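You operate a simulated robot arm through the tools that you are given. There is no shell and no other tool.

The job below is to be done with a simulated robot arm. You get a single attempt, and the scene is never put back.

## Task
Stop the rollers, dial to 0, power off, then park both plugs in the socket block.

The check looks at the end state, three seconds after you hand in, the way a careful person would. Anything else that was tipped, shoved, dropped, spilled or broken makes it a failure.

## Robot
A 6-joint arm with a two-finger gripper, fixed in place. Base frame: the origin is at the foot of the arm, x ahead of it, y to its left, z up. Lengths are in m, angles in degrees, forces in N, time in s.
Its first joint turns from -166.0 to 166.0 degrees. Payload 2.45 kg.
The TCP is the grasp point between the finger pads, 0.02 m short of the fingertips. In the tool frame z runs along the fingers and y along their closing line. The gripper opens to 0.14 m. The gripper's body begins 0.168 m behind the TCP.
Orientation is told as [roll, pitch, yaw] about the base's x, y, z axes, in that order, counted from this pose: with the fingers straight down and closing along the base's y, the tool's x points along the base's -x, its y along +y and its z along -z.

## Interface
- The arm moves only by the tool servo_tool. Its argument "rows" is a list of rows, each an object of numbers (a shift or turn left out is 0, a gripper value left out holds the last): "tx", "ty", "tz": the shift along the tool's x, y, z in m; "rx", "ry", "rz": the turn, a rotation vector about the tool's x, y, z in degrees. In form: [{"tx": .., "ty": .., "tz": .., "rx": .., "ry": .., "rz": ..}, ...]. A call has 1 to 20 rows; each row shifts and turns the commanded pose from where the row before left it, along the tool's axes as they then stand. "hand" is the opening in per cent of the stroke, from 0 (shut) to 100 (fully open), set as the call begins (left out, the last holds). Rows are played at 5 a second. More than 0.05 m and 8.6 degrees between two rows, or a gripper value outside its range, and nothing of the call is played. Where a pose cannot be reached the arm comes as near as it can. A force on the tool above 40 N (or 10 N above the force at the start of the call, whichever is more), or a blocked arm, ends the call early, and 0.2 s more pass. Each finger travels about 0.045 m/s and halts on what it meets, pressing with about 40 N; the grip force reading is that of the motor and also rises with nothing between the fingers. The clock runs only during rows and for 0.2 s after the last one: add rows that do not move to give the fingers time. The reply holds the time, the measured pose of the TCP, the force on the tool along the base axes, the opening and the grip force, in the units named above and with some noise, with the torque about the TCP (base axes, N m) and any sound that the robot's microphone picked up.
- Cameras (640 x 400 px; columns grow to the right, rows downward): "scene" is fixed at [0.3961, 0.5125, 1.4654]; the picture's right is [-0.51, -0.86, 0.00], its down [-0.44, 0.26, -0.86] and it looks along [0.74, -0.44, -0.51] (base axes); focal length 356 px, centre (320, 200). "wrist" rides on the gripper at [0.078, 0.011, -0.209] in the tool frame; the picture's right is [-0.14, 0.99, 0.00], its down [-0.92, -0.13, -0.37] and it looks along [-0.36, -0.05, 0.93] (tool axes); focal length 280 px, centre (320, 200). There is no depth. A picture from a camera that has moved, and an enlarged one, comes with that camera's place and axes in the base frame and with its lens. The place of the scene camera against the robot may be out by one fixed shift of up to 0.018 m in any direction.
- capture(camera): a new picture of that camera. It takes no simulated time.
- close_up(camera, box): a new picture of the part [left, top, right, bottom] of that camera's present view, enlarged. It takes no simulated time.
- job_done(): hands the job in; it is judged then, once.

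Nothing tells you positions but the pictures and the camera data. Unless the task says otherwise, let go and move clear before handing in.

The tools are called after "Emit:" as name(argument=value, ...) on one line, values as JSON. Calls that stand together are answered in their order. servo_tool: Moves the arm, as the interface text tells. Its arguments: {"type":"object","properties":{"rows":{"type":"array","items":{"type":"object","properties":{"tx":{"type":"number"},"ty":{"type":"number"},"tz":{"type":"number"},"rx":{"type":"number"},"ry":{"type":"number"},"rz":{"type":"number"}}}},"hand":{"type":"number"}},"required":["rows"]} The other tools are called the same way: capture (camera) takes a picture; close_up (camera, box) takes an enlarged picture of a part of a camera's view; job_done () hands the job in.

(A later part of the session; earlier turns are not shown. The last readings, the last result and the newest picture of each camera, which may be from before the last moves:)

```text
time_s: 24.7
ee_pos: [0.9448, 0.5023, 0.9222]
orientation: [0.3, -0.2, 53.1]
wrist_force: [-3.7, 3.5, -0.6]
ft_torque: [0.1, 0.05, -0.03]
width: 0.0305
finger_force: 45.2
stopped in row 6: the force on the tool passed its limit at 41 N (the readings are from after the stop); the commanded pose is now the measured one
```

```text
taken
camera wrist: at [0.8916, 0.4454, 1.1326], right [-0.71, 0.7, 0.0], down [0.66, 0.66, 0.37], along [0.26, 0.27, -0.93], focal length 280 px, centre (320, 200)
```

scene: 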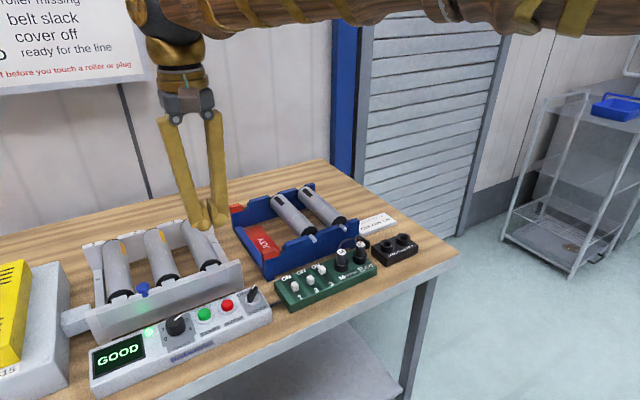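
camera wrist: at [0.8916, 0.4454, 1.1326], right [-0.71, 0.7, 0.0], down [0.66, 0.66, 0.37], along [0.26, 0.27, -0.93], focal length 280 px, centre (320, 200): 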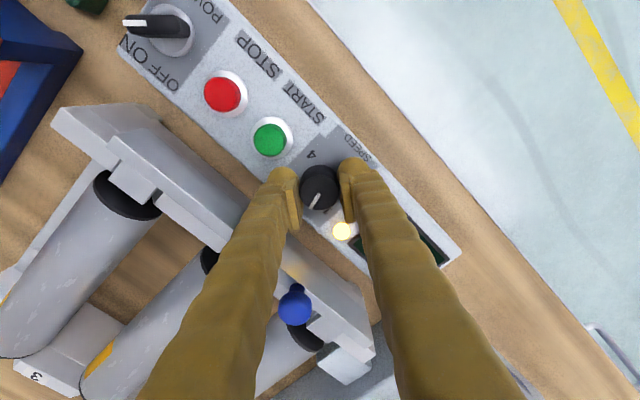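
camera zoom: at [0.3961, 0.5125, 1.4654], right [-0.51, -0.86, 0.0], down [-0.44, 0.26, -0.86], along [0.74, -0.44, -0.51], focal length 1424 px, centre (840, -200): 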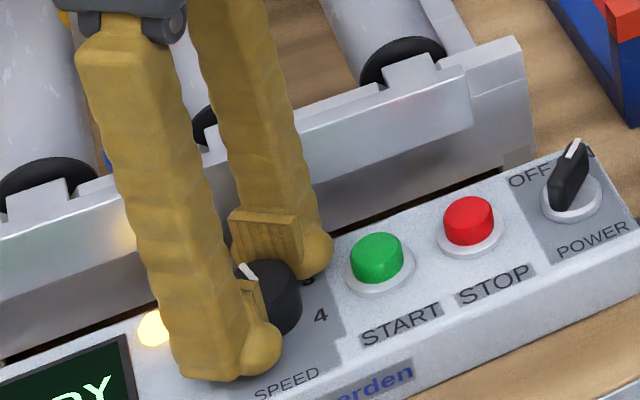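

The force limit tripped because my rotation centre was about 2 mm off the knob axis. Fitting the three grips puts the axis at about (0.944, 0.500). I'll keep turning about the true axis with a small compensating shift, in short stages.

Emit:
servo_tool(rows=[{"rz": -6, "tx": 0.0001, "ty": 0.00024}, {"rz": -6, "tx": 0.0001, "ty": 0.00024}, {"rz": -6, "tx": 0.0001, "ty": 0.00024}, {}])

Emit:
close_up(camera="scene", box=[110, 250, 270, 350])

Emit:
capture(camera="wrist")

```text
time_s: 25.7
ee_pos: [0.9441, 0.5016, 0.9227]
orientation: [0.2, 0.0, 71.2]
wrist_force: [-9.0, 7.6, -1.4]
ft_torque: [0.05, 0.07, -0.04]
width: 0.0305
finger_force: 44.9
```

```text
4.00 times, centred on (190, 300) of scene
camera zoom: at [0.3961, 0.5125, 1.4654], right [-0.51, -0.86, 0.0], down [-0.44, 0.26, -0.86], along [0.74, -0.44, -0.51], focal length 1424 px, centre (840, -200)
```

zoom: 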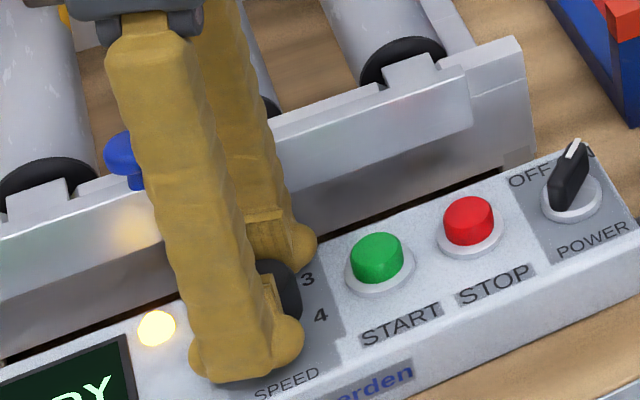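

```text
taken
camera wrist: at [0.9111, 0.4313, 1.1326], right [-0.89, 0.45, 0.0], down [0.42, 0.83, 0.37], along [0.16, 0.33, -0.93], focal length 280 px, centre (320, 200)
```

wrist: 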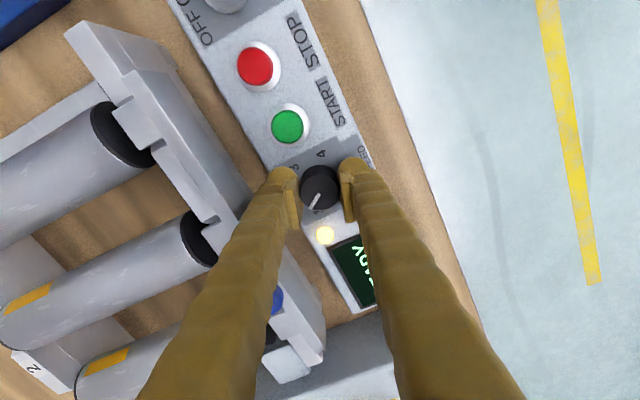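

Emit:
close_up(camera="wrist", box=[210, 120, 390, 240])

Emit:
close_up(camera="scene", box=[150, 290, 210, 330])

```text
3.33 times, centred on (300, 180) of wrist
camera zoom: at [0.9111, 0.4313, 1.1326], right [-0.89, 0.45, 0.0], down [0.42, 0.83, 0.37], along [0.16, 0.33, -0.93], focal length 935 px, centre (387, 267)
```

zoom: 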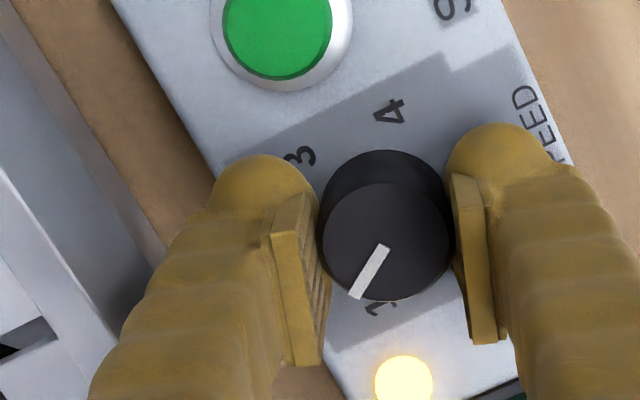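

```text
10.00 times, centred on (180, 310) of scene
camera zoom: at [0.3961, 0.5125, 1.4654], right [-0.51, -0.86, 0.0], down [-0.44, 0.26, -0.86], along [0.74, -0.44, -0.51], focal length 3560 px, centre (1720, -900)
```

zoom: 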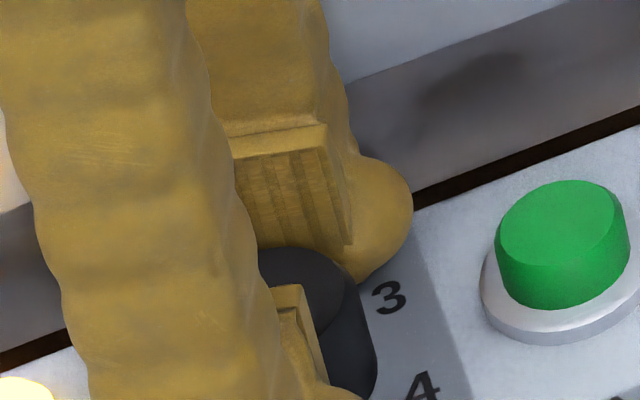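

The pointer is nearing 1 and the grip is sound. I'll continue turning to about 98°.

Emit:
servo_tool(rows=[{"ty": 0.0004}, {"rz": -6.7, "tx": 0.0001, "ty": 0.00024}, {"rz": -6.7, "tx": 0.0001, "ty": 0.00024}, {"rz": -6.7, "tx": 0.0001, "ty": 0.00024}, {"rz": -6.7, "tx": 0.0001, "ty": 0.00024}, {}])

Emit:
close_up(camera="wrist", box=[210, 120, 390, 240])

```text
time_s: 27.1
ee_pos: [0.9444, 0.5027, 0.9233]
orientation: [0.1, -0.2, 98.0]
wrist_force: [-4.3, 20.5, -2.6]
ft_torque: [0.28, 0.07, -0.05]
width: 0.0304
finger_force: 45.2
```

```text
3.33 times, centred on (300, 180) of wrist
camera zoom: at [0.9456, 0.4228, 1.1325], right [-1.0, 0.0, 0.0], down [0.0, 0.93, 0.37], along [0.0, 0.37, -0.93], focal length 935 px, centre (387, 267)
```

zoom: 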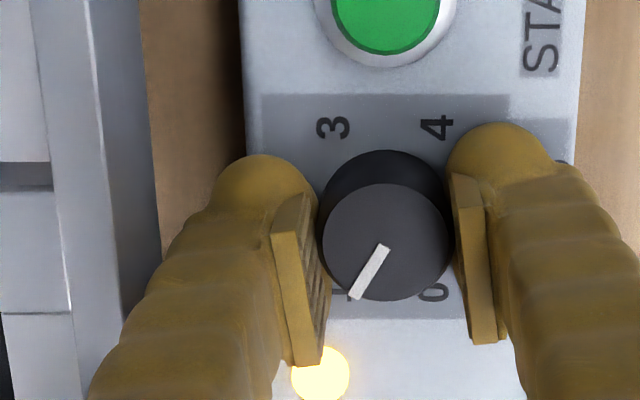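

The dial is now at 1. I'll release, see where the arm settles, and re-centre on the axis before the last 60°.

Emit:
servo_tool(rows=[{}, {}, {}], hand=29)

Emit:
close_up(camera="wrist", box=[210, 120, 390, 240])

Emit:
close_up(camera="scene", box=[110, 280, 230, 355])

```text
time_s: 27.9
ee_pos: [0.9444, 0.502, 0.9235]
orientation: [0.1, -0.2, 97.9]
wrist_force: [0.0, 0.3, -0.1]
ft_torque: [0.0, -0.01, 0.0]
width: 0.0407
finger_force: 0.0
```

```text
3.33 times, centred on (300, 180) of wrist
camera zoom: at [0.9458, 0.4222, 1.1325], right [-1.0, 0.0, 0.0], down [0.0, 0.93, 0.37], along [0.0, 0.37, -0.93], focal length 935 px, centre (387, 267)
```

zoom: 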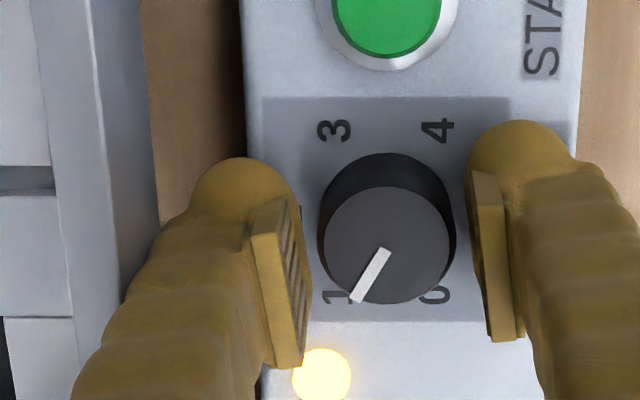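

```text
5.33 times, centred on (170, 318) of scene
camera zoom: at [0.3961, 0.5125, 1.4654], right [-0.51, -0.86, 0.0], down [-0.44, 0.26, -0.86], along [0.74, -0.44, -0.51], focal length 1899 px, centre (1120, -427)
```

zoom: 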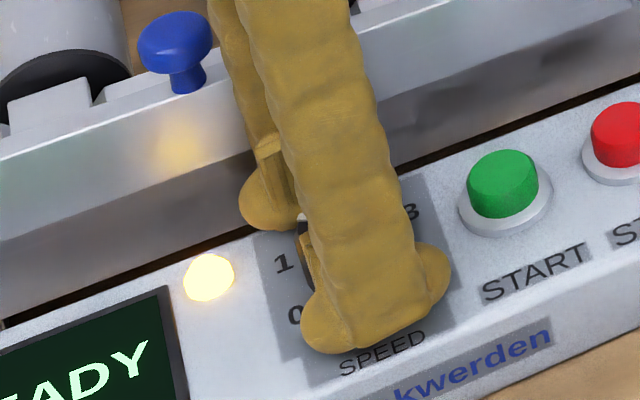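

The pointer is at 1 (about 59–60° past 2). I'll re-centre by about 1 mm, grip, and turn 30° more, checking force.

Emit:
servo_tool(rows=[{"tx": 0.0013}, {}])

Emit:
servo_tool(rows=[{}, {}, {}, {"rz": -6}, {"rz": -6}, {"rz": -6}, {"rz": -6}, {"rz": -6}, {}], hand=0)

Emit:
close_up(camera="wrist", box=[210, 120, 390, 240])

```text
time_s: 28.5
ee_pos: [0.9435, 0.5002, 0.9224]
orientation: [0.1, -0.2, 97.9]
wrist_force: [-0.1, -0.2, 0.2]
ft_torque: [0.02, 0.02, -0.01]
width: 0.0408
finger_force: 0.0
```

```text
time_s: 30.5
ee_pos: [0.9447, 0.5012, 0.9229]
orientation: [0.1, -0.3, 127.9]
wrist_force: [-4.9, 1.1, -4.6]
ft_torque: [0.06, 0.06, -0.01]
width: 0.0306
finger_force: 44.6
```

```text
3.33 times, centred on (300, 180) of wrist
camera zoom: at [0.9852, 0.4317, 1.1324], right [-0.87, -0.5, 0.0], down [-0.47, 0.8, 0.37], along [-0.19, 0.32, -0.93], focal length 935 px, centre (387, 267)
```

zoom: 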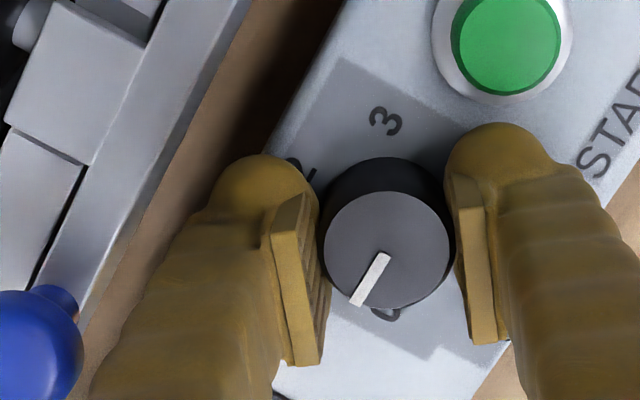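

Low forces, and the dial is halfway from 1 to 0. I'll release, swing back 30°, and regrip for the last 30°.

Emit:
servo_tool(rows=[{}, {}, {"rz": 6}, {"rz": 6}, {"rz": 6}, {"rz": 6}, {"rz": 6}, {}], hand=29)

Emit:
close_up(camera="wrist", box=[210, 120, 390, 240])

```text
time_s: 32.3
ee_pos: [0.9426, 0.4992, 0.9224]
orientation: [0.0, -0.1, 97.9]
wrist_force: [0.6, -0.1, -0.8]
ft_torque: [-0.01, 0.0, -0.02]
width: 0.0407
finger_force: 0.0
```

```text
3.33 times, centred on (300, 180) of wrist
camera zoom: at [0.9456, 0.4209, 1.1325], right [-1.0, 0.0, 0.0], down [0.0, 0.93, 0.37], along [0.0, 0.37, -0.93], focal length 935 px, centre (387, 267)
```

zoom: 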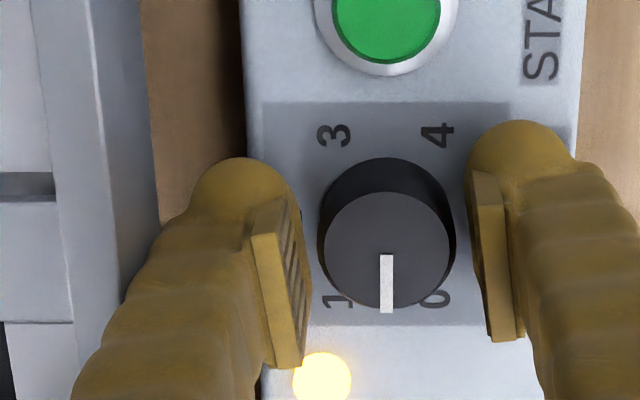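

The pointer is at 90° from 2, so 30° remain. I'll grip and turn to 0.

Emit:
servo_tool(rows=[{"tx": -0.0006}, {}, {}, {"rz": -6}, {"rz": -6}, {"rz": -6}, {"rz": -6}, {"rz": -6.2}, {}], hand=0)

Emit:
servo_tool(rows=[{}, {}, {}], hand=29)

Emit:
close_up(camera="wrist", box=[210, 120, 390, 240])

```text
time_s: 34.3
ee_pos: [0.9434, 0.5005, 0.9223]
orientation: [0.0, -0.3, 128.2]
wrist_force: [-10.4, -18.4, 3.5]
ft_torque: [-0.26, 0.12, 0.01]
width: 0.0309
finger_force: 45.0
```

```text
time_s: 35.1
ee_pos: [0.9438, 0.5013, 0.9216]
orientation: [0.0, -0.3, 128.1]
wrist_force: [-0.4, 0.0, -0.3]
ft_torque: [0.03, 0.01, -0.02]
width: 0.0407
finger_force: 0.0
```

```text
3.33 times, centred on (300, 180) of wrist
camera zoom: at [0.9854, 0.4324, 1.1324], right [-0.86, -0.5, 0.0], down [-0.47, 0.8, 0.37], along [-0.19, 0.32, -0.93], focal length 935 px, centre (387, 267)
```

zoom: 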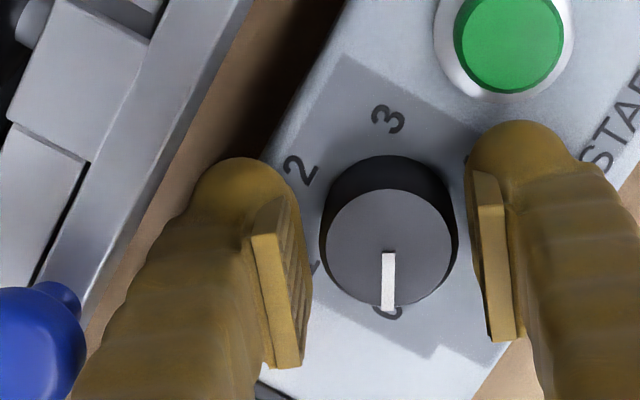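

The pointer now sits on 0. I'll lift off, turn the wrist back to yaw 0, and verify the panel from above.

Emit:
servo_tool(rows=[{"tz": -0.015}, {"tz": -0.03}, {"tz": -0.03}, {"tz": -0.035}, {"rz": 8}, {"rz": 8}, {"rz": 8}, {"rz": 8}, {"rz": 8}, {"rz": 8}, {"rz": 8}, {"rz": 8}, {"rz": 8}, {"rz": 8}, {"rz": 8}, {"rz": 8}, {"rz": 8}, {"rz": 8}, {"rz": 8}, {"rz": 8.1}])

Emit:
capture(camera="wrist")

Emit:
close_up(camera="scene", box=[80, 270, 290, 400])

Emit:
close_up(camera="scene", box=[220, 275, 280, 315])

```text
time_s: 39.3
ee_pos: [0.9442, 0.501, 1.0326]
orientation: [0.2, 0.2, -0.1]
wrist_force: [-0.3, 0.3, -0.4]
ft_torque: [0.02, 0.02, 0.0]
width: 0.0406
finger_force: 0.1
```

```text
taken
camera wrist: at [0.8679, 0.511, 1.243], right [0.14, 0.99, 0.0], down [0.92, -0.13, 0.37], along [0.36, -0.05, -0.93], focal length 280 px, centre (320, 200)
```

wrist: 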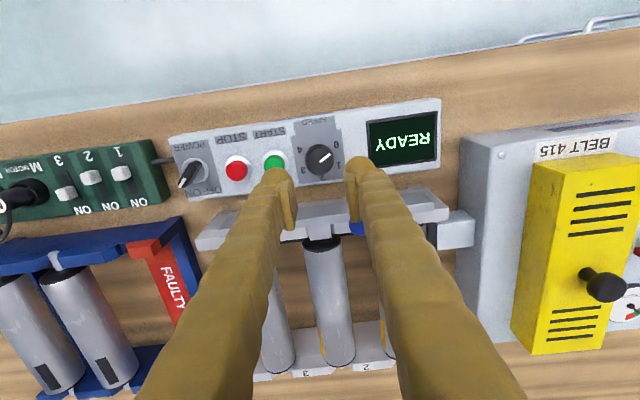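

```text
3.05 times, centred on (185, 335) of scene
camera zoom: at [0.3961, 0.5125, 1.4654], right [-0.51, -0.86, 0.0], down [-0.44, 0.26, -0.86], along [0.74, -0.44, -0.51], focal length 1085 px, centre (731, -211)
```

zoom: 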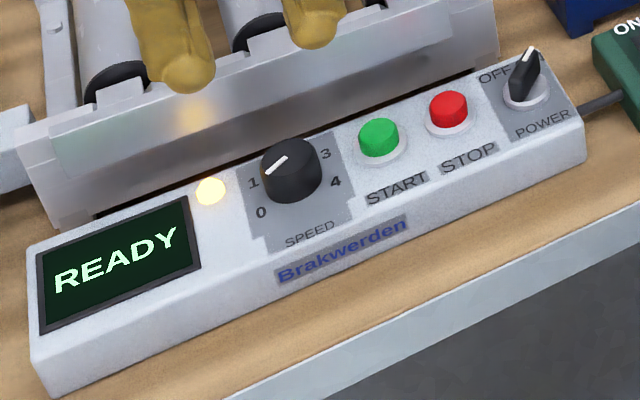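

```text
10.00 times, centred on (250, 295) of scene
camera zoom: at [0.3961, 0.5125, 1.4654], right [-0.51, -0.86, 0.0], down [-0.44, 0.26, -0.86], along [0.74, -0.44, -0.51], focal length 3560 px, centre (1020, -750)
```

zoom: 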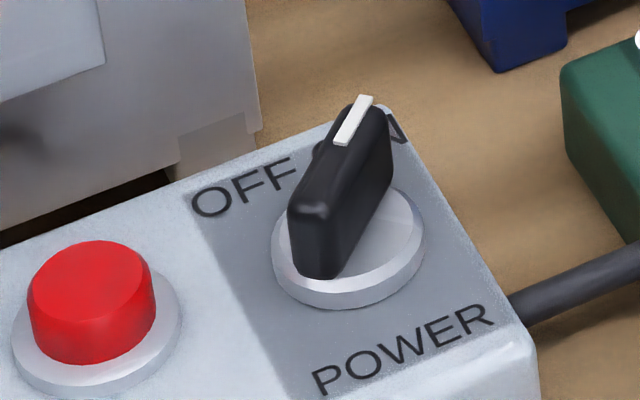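

Emit:
close_up(camera="wrist", box=[280, 110, 370, 185])

Emit:
close_up(camera="scene", box=[150, 290, 210, 330])

Emit:
close_up(camera="wrist", box=[150, 120, 280, 210])

```text
5.33 times, centred on (325, 148) of wrist
camera zoom: at [0.8679, 0.511, 1.243], right [0.14, 0.99, 0.0], down [0.92, -0.13, 0.37], along [0.36, -0.05, -0.93], focal length 1495 px, centre (293, 480)
```

zoom: 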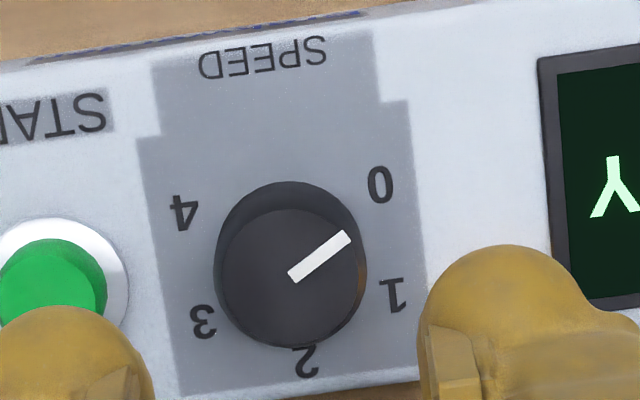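

```text
10.00 times, centred on (180, 310) of scene
camera zoom: at [0.3961, 0.5125, 1.4654], right [-0.51, -0.86, 0.0], down [-0.44, 0.26, -0.86], along [0.74, -0.44, -0.51], focal length 3560 px, centre (1720, -900)
```

zoom: 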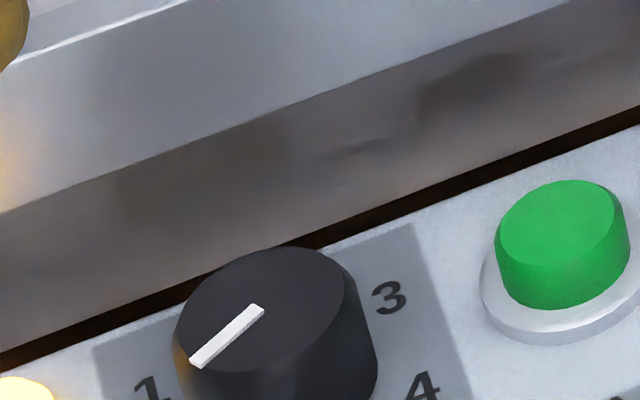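

```text
4.44 times, centred on (215, 165) of wrist
camera zoom: at [0.8679, 0.511, 1.243], right [0.14, 0.99, 0.0], down [0.92, -0.13, 0.37], along [0.36, -0.05, -0.93], focal length 1246 px, centre (787, 356)
```

zoom: 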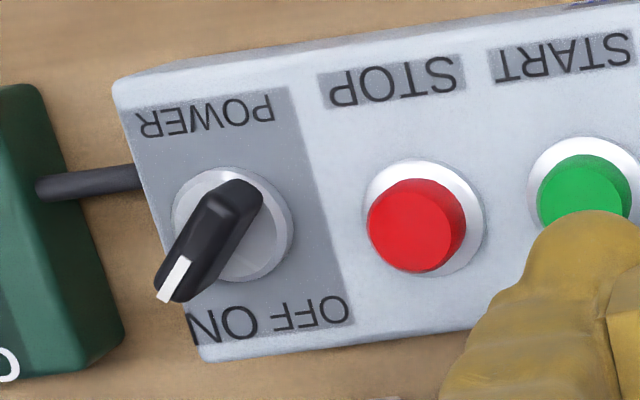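

The dial reads 0, with the pointer within a degree or two. Next is POWER: the lever axis is about (0.941, 0.343), it points at ON, and OFF is about 90° counter-clockwise. I'll move above it with the fingers aligned to the bar and look straight on.

Emit:
servo_tool(rows=[{"ty": -0.0395, "tx": 0.0008}, {"ty": -0.0395, "tx": 0.0008}, {"ty": -0.0395, "tx": 0.0008}, {"ty": -0.0395, "tx": 0.0008}, {"rz": 7.5}, {"rz": 7.5}, {"rz": 7.5}, {"rz": 7.5}, {"rz": 7.5}, {"rz": 7.5}, {"tz": 0.03}, {"tz": 0.03}, {}], hand=22)

Emit:
capture(camera="wrist")

Emit:
close_up(camera="wrist", box=[240, 110, 420, 230])

Emit:
close_up(camera="scene", box=[180, 240, 300, 315])

```text
time_s: 42.1
ee_pos: [0.941, 0.3421, 0.9723]
orientation: [0.0, 0.3, -45.0]
wrist_force: [0.0, -0.5, 0.4]
ft_torque: [0.01, 0.0, 0.02]
width: 0.0308
finger_force: 0.1
```

```text
taken
camera wrist: at [0.8951, 0.4049, 1.1826], right [0.8, 0.6, 0.0], down [0.56, -0.74, 0.36], along [0.22, -0.29, -0.93], focal length 280 px, centre (320, 200)
```

wrist: 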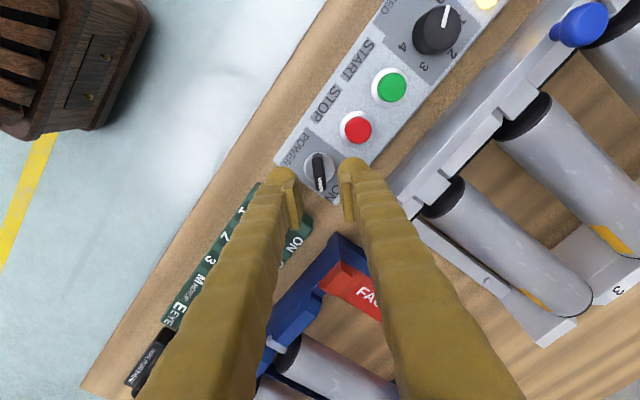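

```text
3.33 times, centred on (330, 170) of wrist
camera zoom: at [0.8951, 0.4049, 1.1826], right [0.8, 0.6, 0.0], down [0.56, -0.74, 0.36], along [0.22, -0.29, -0.93], focal length 935 px, centre (287, 300)
```

zoom: 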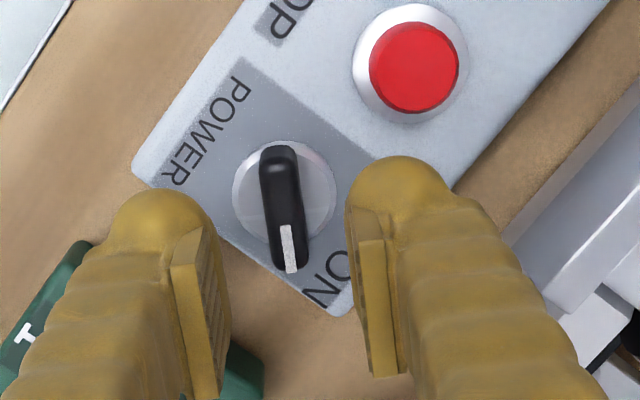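

```text
5.33 times, centred on (240, 278) of scene
camera zoom: at [0.3961, 0.5125, 1.4654], right [-0.51, -0.86, 0.0], down [-0.44, 0.26, -0.86], along [0.74, -0.44, -0.51], focal length 1899 px, centre (747, -213)
```

zoom: 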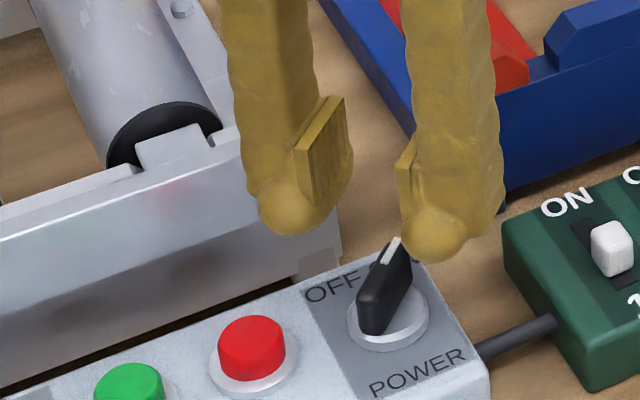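

The bar lies at −45°, matching the fingers, and its axis measures about (0.940, 0.344). I'll re-centre slightly and lower around the bar.

Emit:
servo_tool(rows=[{"tx": 0.002, "ty": 0.0003}, {"tz": 0.015}, {"tz": 0.015}, {"tz": 0.01}, {"tz": 0.006}, {}])

Emit:
close_up(camera="wrist", box=[240, 100, 420, 220])

Emit:
close_up(camera="scene", box=[180, 250, 300, 325])

```text
time_s: 43.5
ee_pos: [0.9402, 0.3435, 0.9268]
orientation: [0.0, 0.3, -45.0]
wrist_force: [0.3, 0.3, 0.1]
ft_torque: [0.0, 0.0, -0.01]
width: 0.0308
finger_force: 0.1
```

```text
3.33 times, centred on (330, 160) of wrist
camera zoom: at [0.8936, 0.4071, 1.1365], right [0.8, 0.6, 0.0], down [0.56, -0.74, 0.36], along [0.22, -0.29, -0.93], focal length 935 px, centre (287, 333)
```

zoom: 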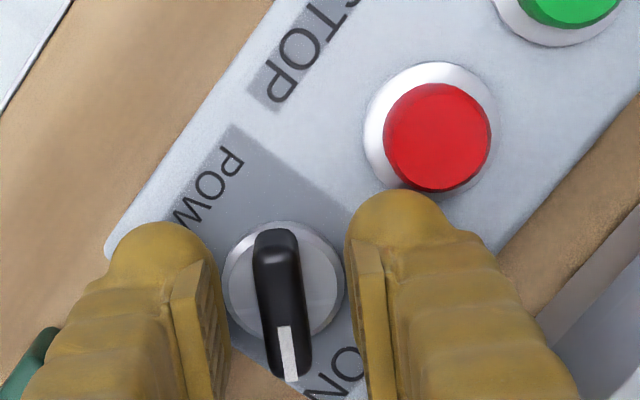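

```text
5.33 times, centred on (240, 288) of scene
camera zoom: at [0.3961, 0.5125, 1.4654], right [-0.51, -0.86, 0.0], down [-0.44, 0.26, -0.86], along [0.74, -0.44, -0.51], focal length 1899 px, centre (747, -267)
```

zoom: 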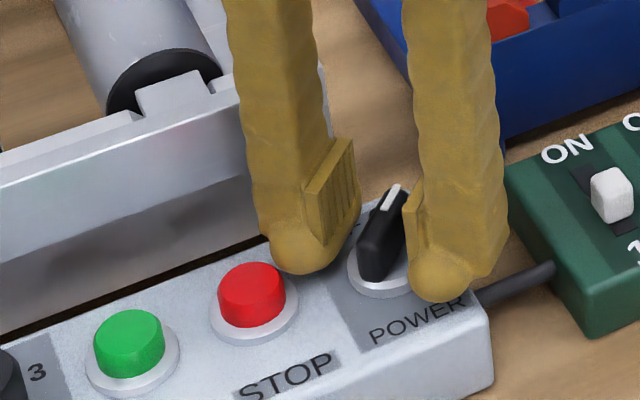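

Centred, with the fingers either side of the lever and clear of STOP. I'll close, turn the first 30°, and check force and motion.

Emit:
servo_tool(rows=[{"tz": 0.002}, {}, {}, {}], hand=0)

Emit:
servo_tool(rows=[{"rz": -6}, {"rz": -6}, {"rz": -6}, {"rz": -6}, {"rz": -6}, {}])

Emit:
capture(camera="wrist")

Emit:
close_up(camera="scene", box=[180, 250, 300, 325])

```text
time_s: 44.1
ee_pos: [0.9391, 0.3437, 0.9275]
orientation: [0.1, 0.3, -44.9]
wrist_force: [-10.7, -8.8, 10.4]
ft_torque: [-0.15, 0.12, 0.04]
width: 0.0104
finger_force: 29.1
stopped in row 3: the force on the tool passed its limit at 42 N (the readings are from after the stop); the commanded pose is now the measured one
```

```text
time_s: 45.5
ee_pos: [0.9402, 0.3441, 0.9267]
orientation: [0.2, 0.1, -14.9]
wrist_force: [-5.4, 4.5, 15.8]
ft_torque: [-0.06, 0.05, -0.03]
width: 0.0097
finger_force: 36.8
```

```text
taken
camera wrist: at [0.8684, 0.3746, 1.1375], right [0.39, 0.92, 0.0], down [0.86, -0.36, 0.37], along [0.34, -0.14, -0.93], focal length 280 px, centre (320, 200)
```

wrist: 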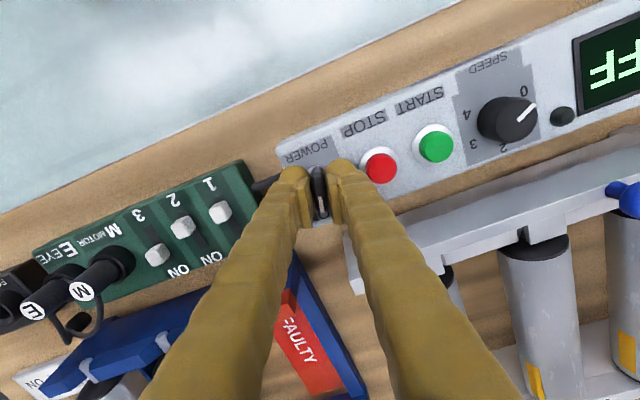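

```text
5.33 times, centred on (240, 288) of scene
camera zoom: at [0.3961, 0.5125, 1.4654], right [-0.51, -0.86, 0.0], down [-0.44, 0.26, -0.86], along [0.74, -0.44, -0.51], focal length 1899 px, centre (747, -267)
```

zoom: 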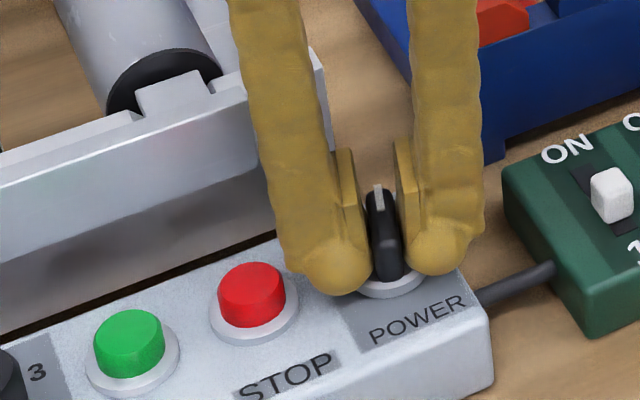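

The lever is turning with the grip and the display already shows OFF. I'll continue to the full OFF position, easing up 1 mm to reduce the vertical load.

Emit:
servo_tool(rows=[{"tz": -0.001}, {"rz": -6}, {"rz": -6}, {"rz": -6}, {"rz": -6}, {"rz": -6}, {}])

Emit:
servo_tool(rows=[{"rz": -6}, {"rz": -6}, {"rz": -6}, {"rz": -6}, {"rz": -6}, {}])

Emit:
capture(camera="wrist")

Emit:
close_up(camera="wrist", box=[240, 100, 420, 220])

Emit:
close_up(camera="scene", box=[180, 250, 300, 325])

```text
time_s: 47.1
ee_pos: [0.9394, 0.3465, 0.9272]
orientation: [0.3, 0.0, 15.1]
wrist_force: [4.3, 35.4, -5.4]
ft_torque: [0.3, -0.13, -0.04]
width: 0.0102
finger_force: 37.7
```

```text
time_s: 47.7
ee_pos: [0.9395, 0.3467, 0.928]
orientation: [0.3, -0.2, 25.3]
wrist_force: [-0.2, 2.4, -2.7]
ft_torque: [-0.04, -0.13, -0.03]
width: 0.0101
finger_force: 37.2
stopped in row 2: the force on the tool passed its limit at 46 N (the readings are from after the stop); the commanded pose is now the measured one
```

```text
taken
camera wrist: at [0.8657, 0.3215, 1.1374], right [-0.3, 0.95, 0.0], down [0.89, 0.28, 0.37], along [0.35, 0.11, -0.93], focal length 280 px, centre (320, 200)
```

wrist: 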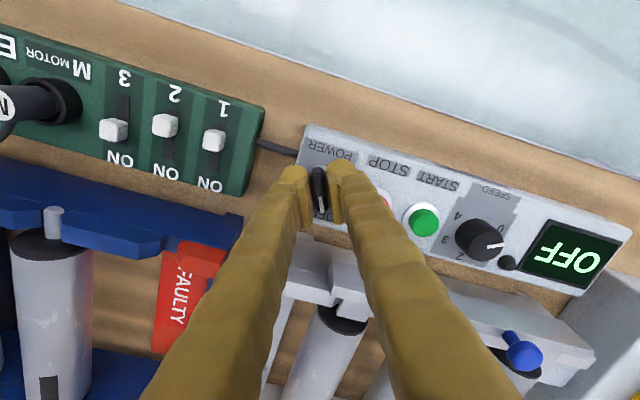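

```text
3.33 times, centred on (330, 160) of wrist
camera zoom: at [0.8657, 0.3215, 1.1374], right [-0.3, 0.95, 0.0], down [0.89, 0.28, 0.37], along [0.35, 0.11, -0.93], focal length 935 px, centre (287, 333)
```

zoom: 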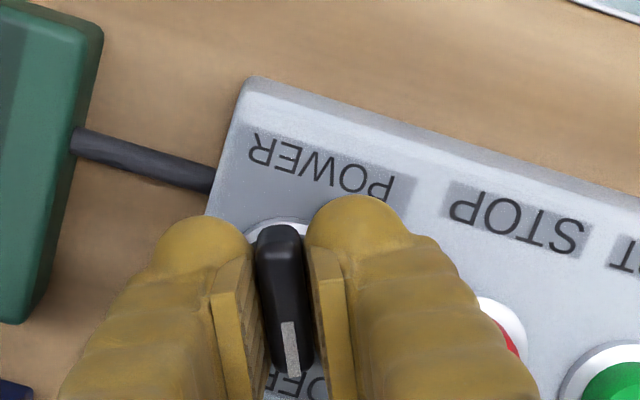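

```text
5.33 times, centred on (240, 288) of scene
camera zoom: at [0.3961, 0.5125, 1.4654], right [-0.51, -0.86, 0.0], down [-0.44, 0.26, -0.86], along [0.74, -0.44, -0.51], focal length 1899 px, centre (747, -267)
```

zoom: 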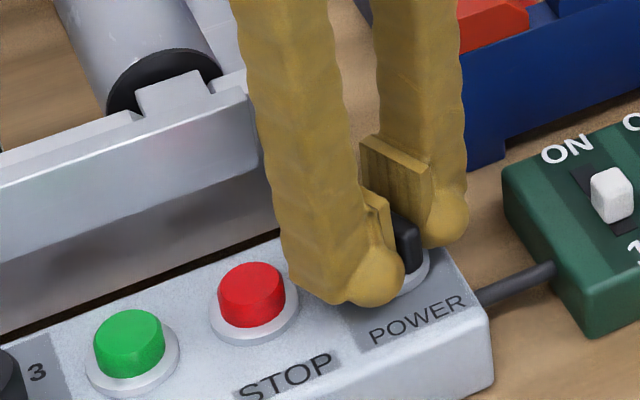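

Display reads OFF. I'll finish the last 20° of lever travel to OFF, compensating for the slightly offset axis.

Emit:
servo_tool(rows=[{"rz": -5, "ty": 0.00025}, {"rz": -5, "ty": 0.00025}, {"rz": -5, "ty": 0.00025}, {"rz": -4.8, "ty": 0.00025}, {}])

Emit:
close_up(camera="wrist", box=[240, 100, 420, 220])

```text
time_s: 48.9
ee_pos: [0.9394, 0.3467, 0.9267]
orientation: [0.3, -0.2, 45.2]
wrist_force: [2.5, 8.5, -4.2]
ft_torque: [0.09, -0.07, -0.1]
width: 0.01
finger_force: 37.4
```

```text
3.33 times, centred on (330, 160) of wrist
camera zoom: at [0.8778, 0.2978, 1.1373], right [-0.61, 0.8, 0.0], down [0.74, 0.56, 0.37], along [0.29, 0.23, -0.93], focal length 935 px, centre (287, 333)
```

zoom: 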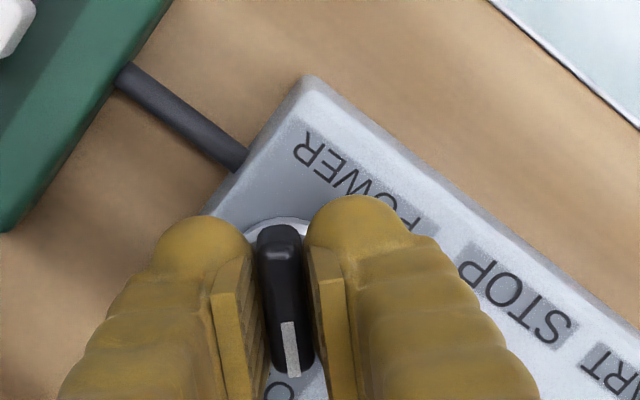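

The lever is at +45°, pointing at OFF. I'll release and lift, then verify.

Emit:
servo_tool(rows=[{}, {}, {}, {"tz": -0.01}, {"tz": -0.02}, {"tz": -0.03}, {"tz": -0.04}, {}], hand=22)

Emit:
capture(camera="wrist")

Emit:
close_up(camera="wrist", box=[240, 100, 480, 250])

Emit:
close_up(camera="scene", box=[80, 270, 290, 400])

```text
time_s: 50.7
ee_pos: [0.9377, 0.3458, 1.0282]
orientation: [0.3, -0.1, 45.0]
wrist_force: [0.9, -0.6, -0.8]
ft_torque: [-0.02, 0.05, 0.01]
width: 0.031
finger_force: 0.0
```

```text
taken
camera wrist: at [0.878, 0.2972, 1.2374], right [-0.6, 0.8, 0.0], down [0.74, 0.56, 0.37], along [0.29, 0.23, -0.93], focal length 280 px, centre (320, 200)
```

wrist: 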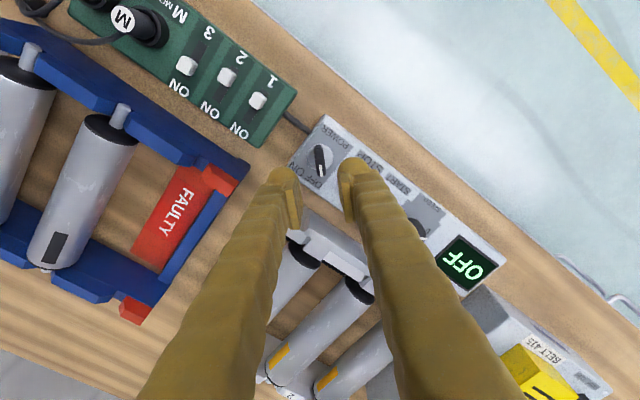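

```text
2.67 times, centred on (360, 175) of wrist
camera zoom: at [0.878, 0.2972, 1.2374], right [-0.6, 0.8, 0.0], down [0.74, 0.56, 0.37], along [0.29, 0.23, -0.93], focal length 748 px, centre (213, 267)
```

zoom: 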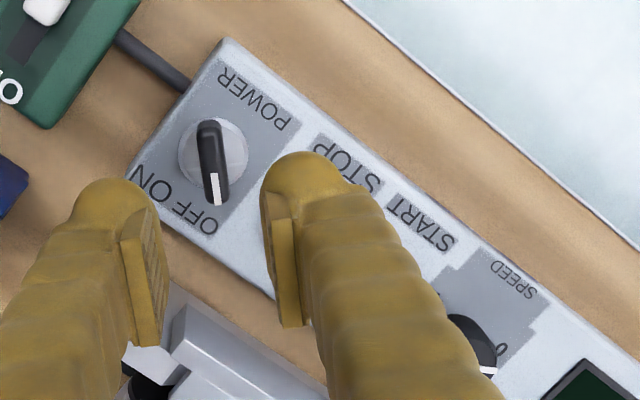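

```text
3.05 times, centred on (185, 335) of scene
camera zoom: at [0.3961, 0.5125, 1.4654], right [-0.51, -0.86, 0.0], down [-0.44, 0.26, -0.86], along [0.74, -0.44, -0.51], focal length 1085 px, centre (731, -211)
```

zoom: 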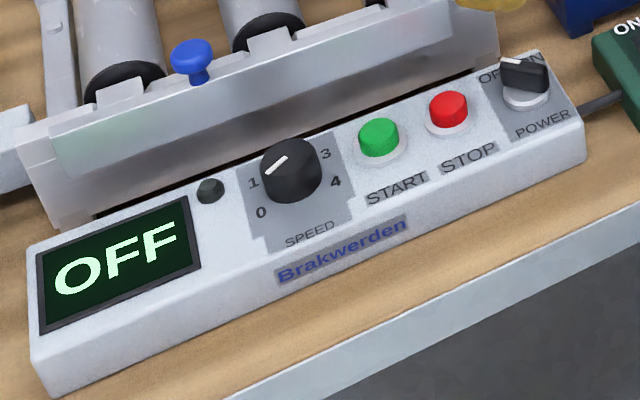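

Power is OFF, the lamp is dark, the lever points at OFF, and the dial is at 0. Now the plugs: I'll rise and move over the green board to study M, E, their cables and the park block.

Emit:
servo_tool(rows=[{"tz": -0.03, "rz": 7.5}, {"tz": -0.03, "rz": 7.5}, {"rz": 7.5}, {"rz": 7.5}, {"rz": 7.5}, {"rz": 7.5}, {"tx": 0.01, "ty": -0.036}, {"tx": 0.01, "ty": -0.036}, {"tx": 0.01, "ty": -0.036}, {"tx": 0.008, "ty": -0.036}, {}], hand=60)

Emit:
capture(camera="wrist")

Emit:
close_up(camera="wrist", box=[120, 90, 330, 230])

Emit:
close_up(camera="scene", box=[320, 220, 430, 290])

```text
time_s: 53.1
ee_pos: [0.9016, 0.2023, 1.0868]
orientation: [0.3, 0.1, 0.1]
wrist_force: [0.3, -0.5, -0.5]
ft_torque: [0.03, 0.02, 0.0]
width: 0.084
finger_force: 0.2
```

```text
taken
camera wrist: at [0.8247, 0.2116, 1.2971], right [0.14, 0.99, 0.0], down [0.92, -0.13, 0.37], along [0.36, -0.05, -0.93], focal length 280 px, centre (320, 200)
```

wrist: 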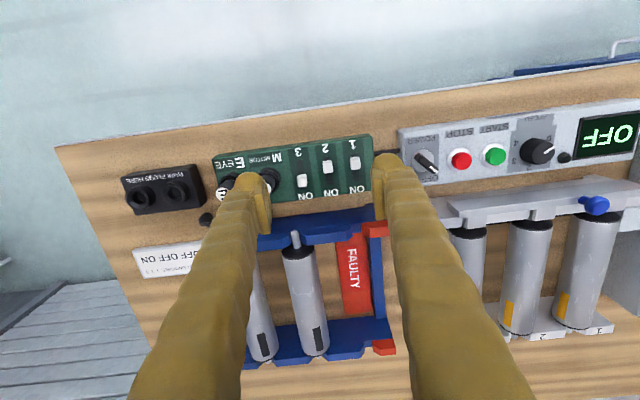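

```text
2.86 times, centred on (225, 160) of wrist
camera zoom: at [0.8247, 0.2116, 1.2971], right [0.14, 0.99, 0.0], down [0.92, -0.13, 0.37], along [0.36, -0.05, -0.93], focal length 801 px, centre (591, 314)
```

zoom: 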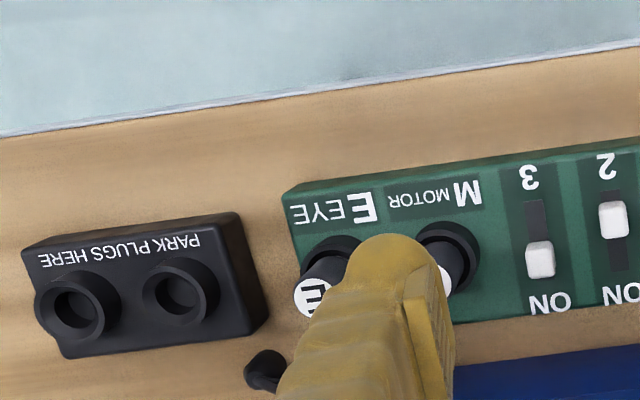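

```text
5.71 times, centred on (375, 255) of scene
camera zoom: at [0.3961, 0.5125, 1.4654], right [-0.51, -0.86, 0.0], down [-0.44, 0.26, -0.86], along [0.74, -0.44, -0.51], focal length 2034 px, centre (6, -114)
```

zoom: 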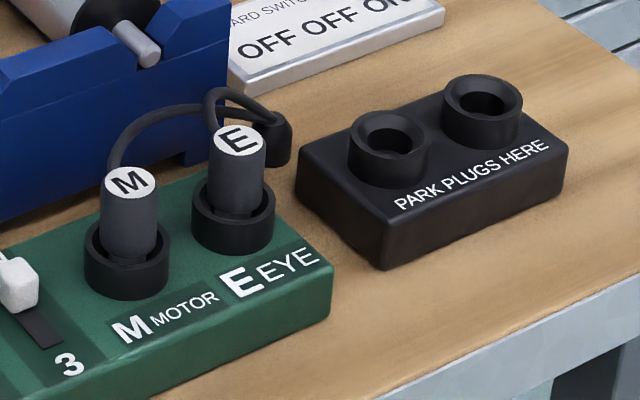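

M and E stand about 56 mm apart at roughly (0.94, 0.125) and (0.938, 0.068), with their cables leaving from the far (+x) side to a small table anchor. I'll open fully and hover centred above them for a detailed look.

Emit:
servo_tool(rows=[{"tx": -0.01, "ty": -0.027}, {"tx": -0.01, "ty": -0.027}, {"tx": -0.01, "ty": -0.027}, {"ty": -0.026}, {}, {}, {}], hand=100)

Emit:
capture(camera="wrist")

Emit:
close_up(camera="wrist", box=[170, 100, 410, 250])

```text
time_s: 54.7
ee_pos: [0.9321, 0.0941, 1.0876]
orientation: [0.3, 0.1, 0.1]
wrist_force: [-0.6, 0.4, 0.7]
ft_torque: [-0.02, 0.02, 0.0]
width: 0.1401
finger_force: 0.0
```

```text
taken
camera wrist: at [0.8555, 0.1039, 1.2967], right [0.14, 0.99, 0.0], down [0.92, -0.13, 0.37], along [0.36, -0.05, -0.93], focal length 280 px, centre (320, 200)
```

wrist: 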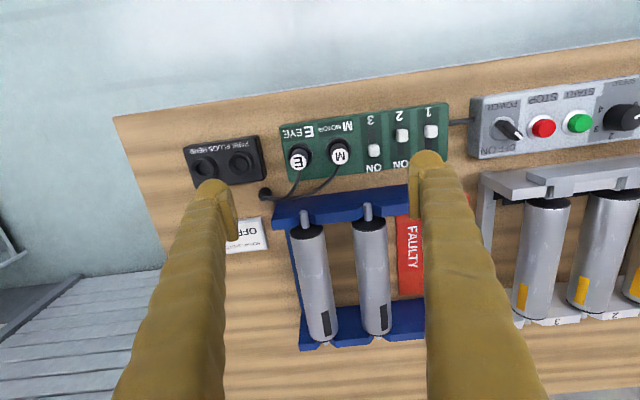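

```text
2.67 times, centred on (290, 175) of wrist
camera zoom: at [0.8555, 0.1039, 1.2967], right [0.14, 0.99, 0.0], down [0.92, -0.13, 0.37], along [0.36, -0.05, -0.93], focal length 748 px, centre (400, 267)
```

zoom: 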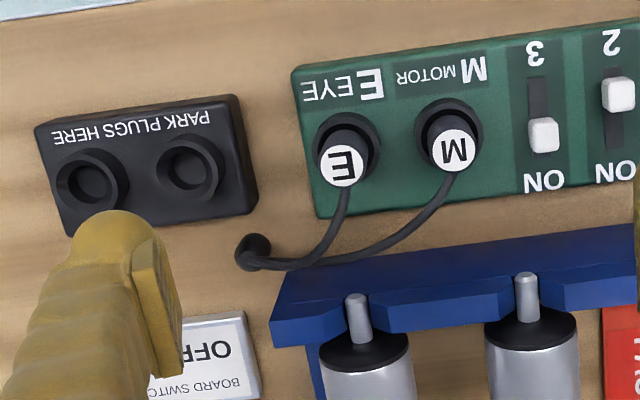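

The view is clear: both cables leave towards +x to an anchor near (1.0, −0.005), and the park holes are near (0.944, −0.03) and (0.944, −0.09). M has the longer cable, so M goes to the far hole first, then E to the near one. A −45° yaw keeps both fingers clear of the cables and the other plug. I'll position above M.

Emit:
servo_tool(rows=[{"tx": -0.006, "ty": 0.024}, {"rz": 7.5}, {"rz": 7.5}, {"rz": 7.5}, {"rz": 7.5}, {"rz": 7.5}, {"rz": 7.5}, {"tz": 0.03}, {"tz": 0.03}, {"tz": 0.02}, {}], hand=32)

Emit:
capture(camera="wrist")

Emit:
close_up(camera="wrist", box=[240, 110, 420, 230])

Emit:
close_up(camera="scene", box=[300, 200, 420, 275])

```text
time_s: 57.1
ee_pos: [0.9379, 0.1187, 1.0058]
orientation: [0.2, 0.2, -44.8]
wrist_force: [0.1, 1.8, -0.7]
ft_torque: [-0.01, -0.01, -0.01]
width: 0.0448
finger_force: 0.1
```

```text
taken
camera wrist: at [0.8911, 0.1807, 1.2162], right [0.8, 0.6, 0.0], down [0.56, -0.74, 0.36], along [0.22, -0.29, -0.93], focal length 280 px, centre (320, 200)
```

wrist: 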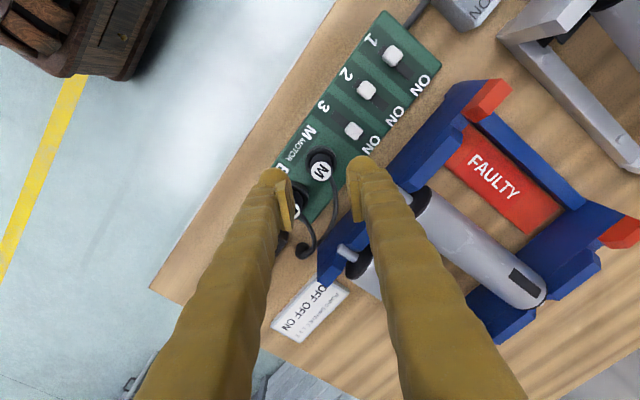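

```text
3.33 times, centred on (330, 170) of wrist
camera zoom: at [0.8911, 0.1807, 1.2162], right [0.8, 0.6, 0.0], down [0.56, -0.74, 0.36], along [0.22, -0.29, -0.93], focal length 935 px, centre (287, 300)
```

zoom: 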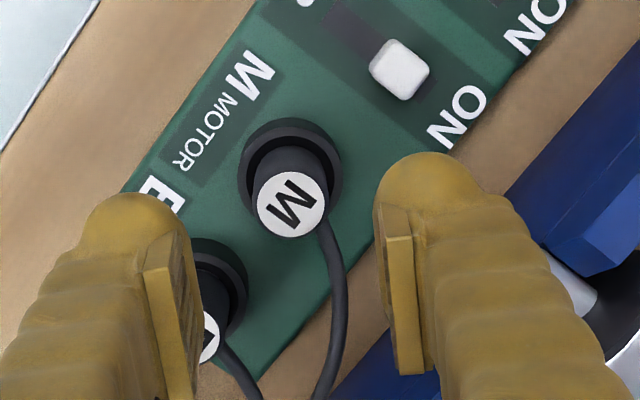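

```text
5.33 times, centred on (360, 238) of scene
camera zoom: at [0.3961, 0.5125, 1.4654], right [-0.51, -0.86, 0.0], down [-0.44, 0.26, -0.86], along [0.74, -0.44, -0.51], focal length 1899 px, centre (107, 0)
```

zoom: 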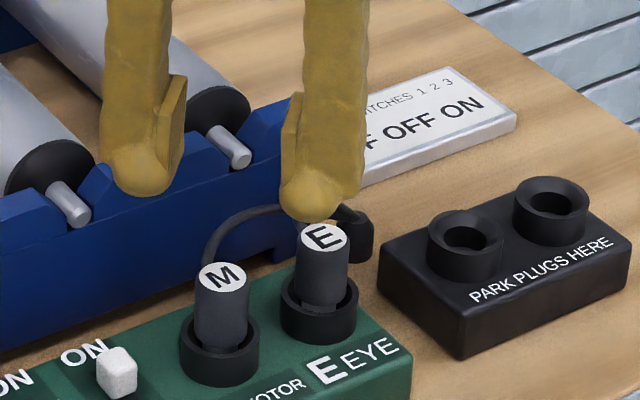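

M is centred to within 1.5 mm. I'll shift slightly and lower until the fingers straddle the plug body, then check before gripping.

Emit:
servo_tool(rows=[{"ty": 0.0013}, {"tz": 0.02}, {"tz": 0.02}, {"tz": 0.015}, {}])

Emit:
close_up(camera="wrist", box=[240, 110, 420, 230])

Emit:
close_up(camera="scene", box=[300, 210, 420, 285])

```text
time_s: 58.3
ee_pos: [0.9397, 0.119, 0.9519]
orientation: [0.1, 0.2, -44.8]
wrist_force: [0.2, -0.2, 0.1]
ft_torque: [-0.01, 0.0, 0.01]
width: 0.0449
finger_force: 0.0
```

```text
3.33 times, centred on (330, 170) of wrist
camera zoom: at [0.8923, 0.1818, 1.1617], right [0.8, 0.6, 0.0], down [0.56, -0.74, 0.36], along [0.22, -0.29, -0.93], focal length 935 px, centre (287, 300)
```

zoom: 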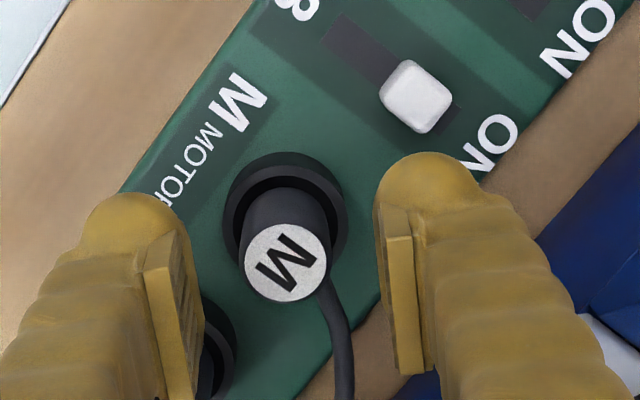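

```text
5.33 times, centred on (360, 248) of scene
camera zoom: at [0.3961, 0.5125, 1.4654], right [-0.51, -0.86, 0.0], down [-0.44, 0.26, -0.86], along [0.74, -0.44, -0.51], focal length 1899 px, centre (107, -53)
```

zoom: 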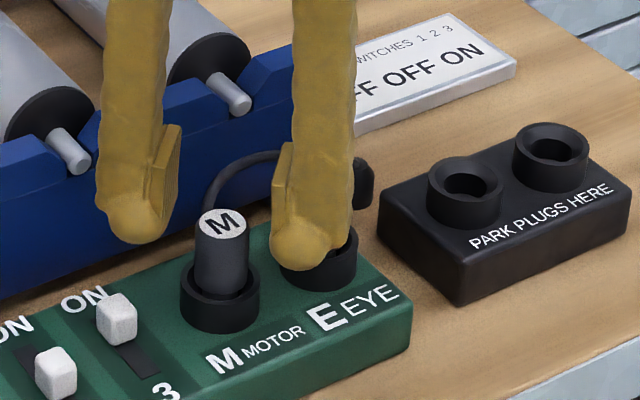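

Emit:
servo_tool(rows=[{"tz": 0.007}, {"tz": 0.006}, {"tz": 0.004}, {}])

Emit:
close_up(camera="wrist", box=[240, 110, 420, 230])

Emit:
close_up(camera="scene", box=[310, 220, 400, 276])

```text
time_s: 59.3
ee_pos: [0.9382, 0.1197, 0.9348]
orientation: [0.3, 0.2, -44.9]
wrist_force: [-0.6, -0.6, 0.1]
ft_torque: [0.01, 0.02, -0.01]
width: 0.0448
finger_force: 0.1
```

```text
3.33 times, centred on (330, 170) of wrist
camera zoom: at [0.8924, 0.1816, 1.1448], right [0.8, 0.6, 0.0], down [0.56, -0.74, 0.36], along [0.22, -0.29, -0.93], focal length 935 px, centre (287, 300)
```

zoom: 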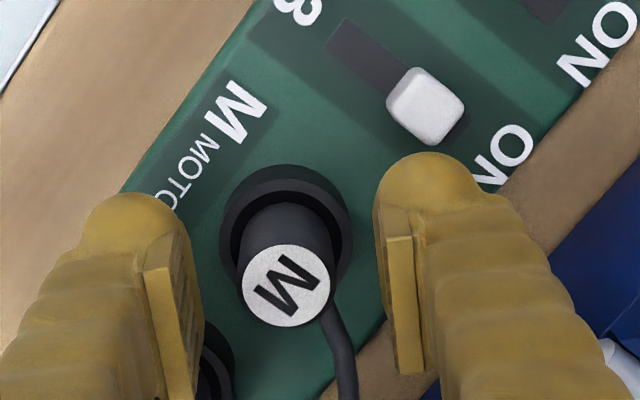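

```text
7.11 times, centred on (355, 248) of scene
camera zoom: at [0.3961, 0.5125, 1.4654], right [-0.51, -0.86, 0.0], down [-0.44, 0.26, -0.86], along [0.74, -0.44, -0.51], focal length 2532 px, centre (71, -141)
```

zoom: 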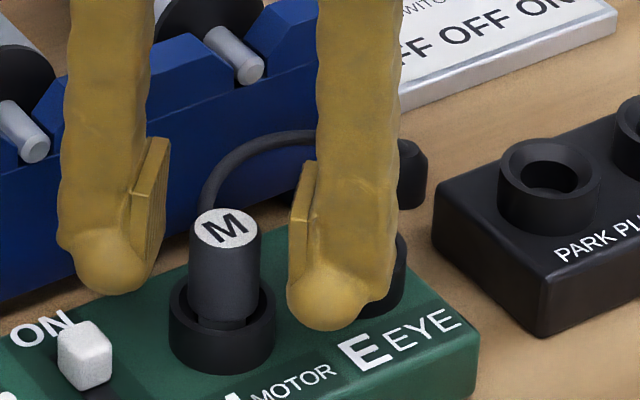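

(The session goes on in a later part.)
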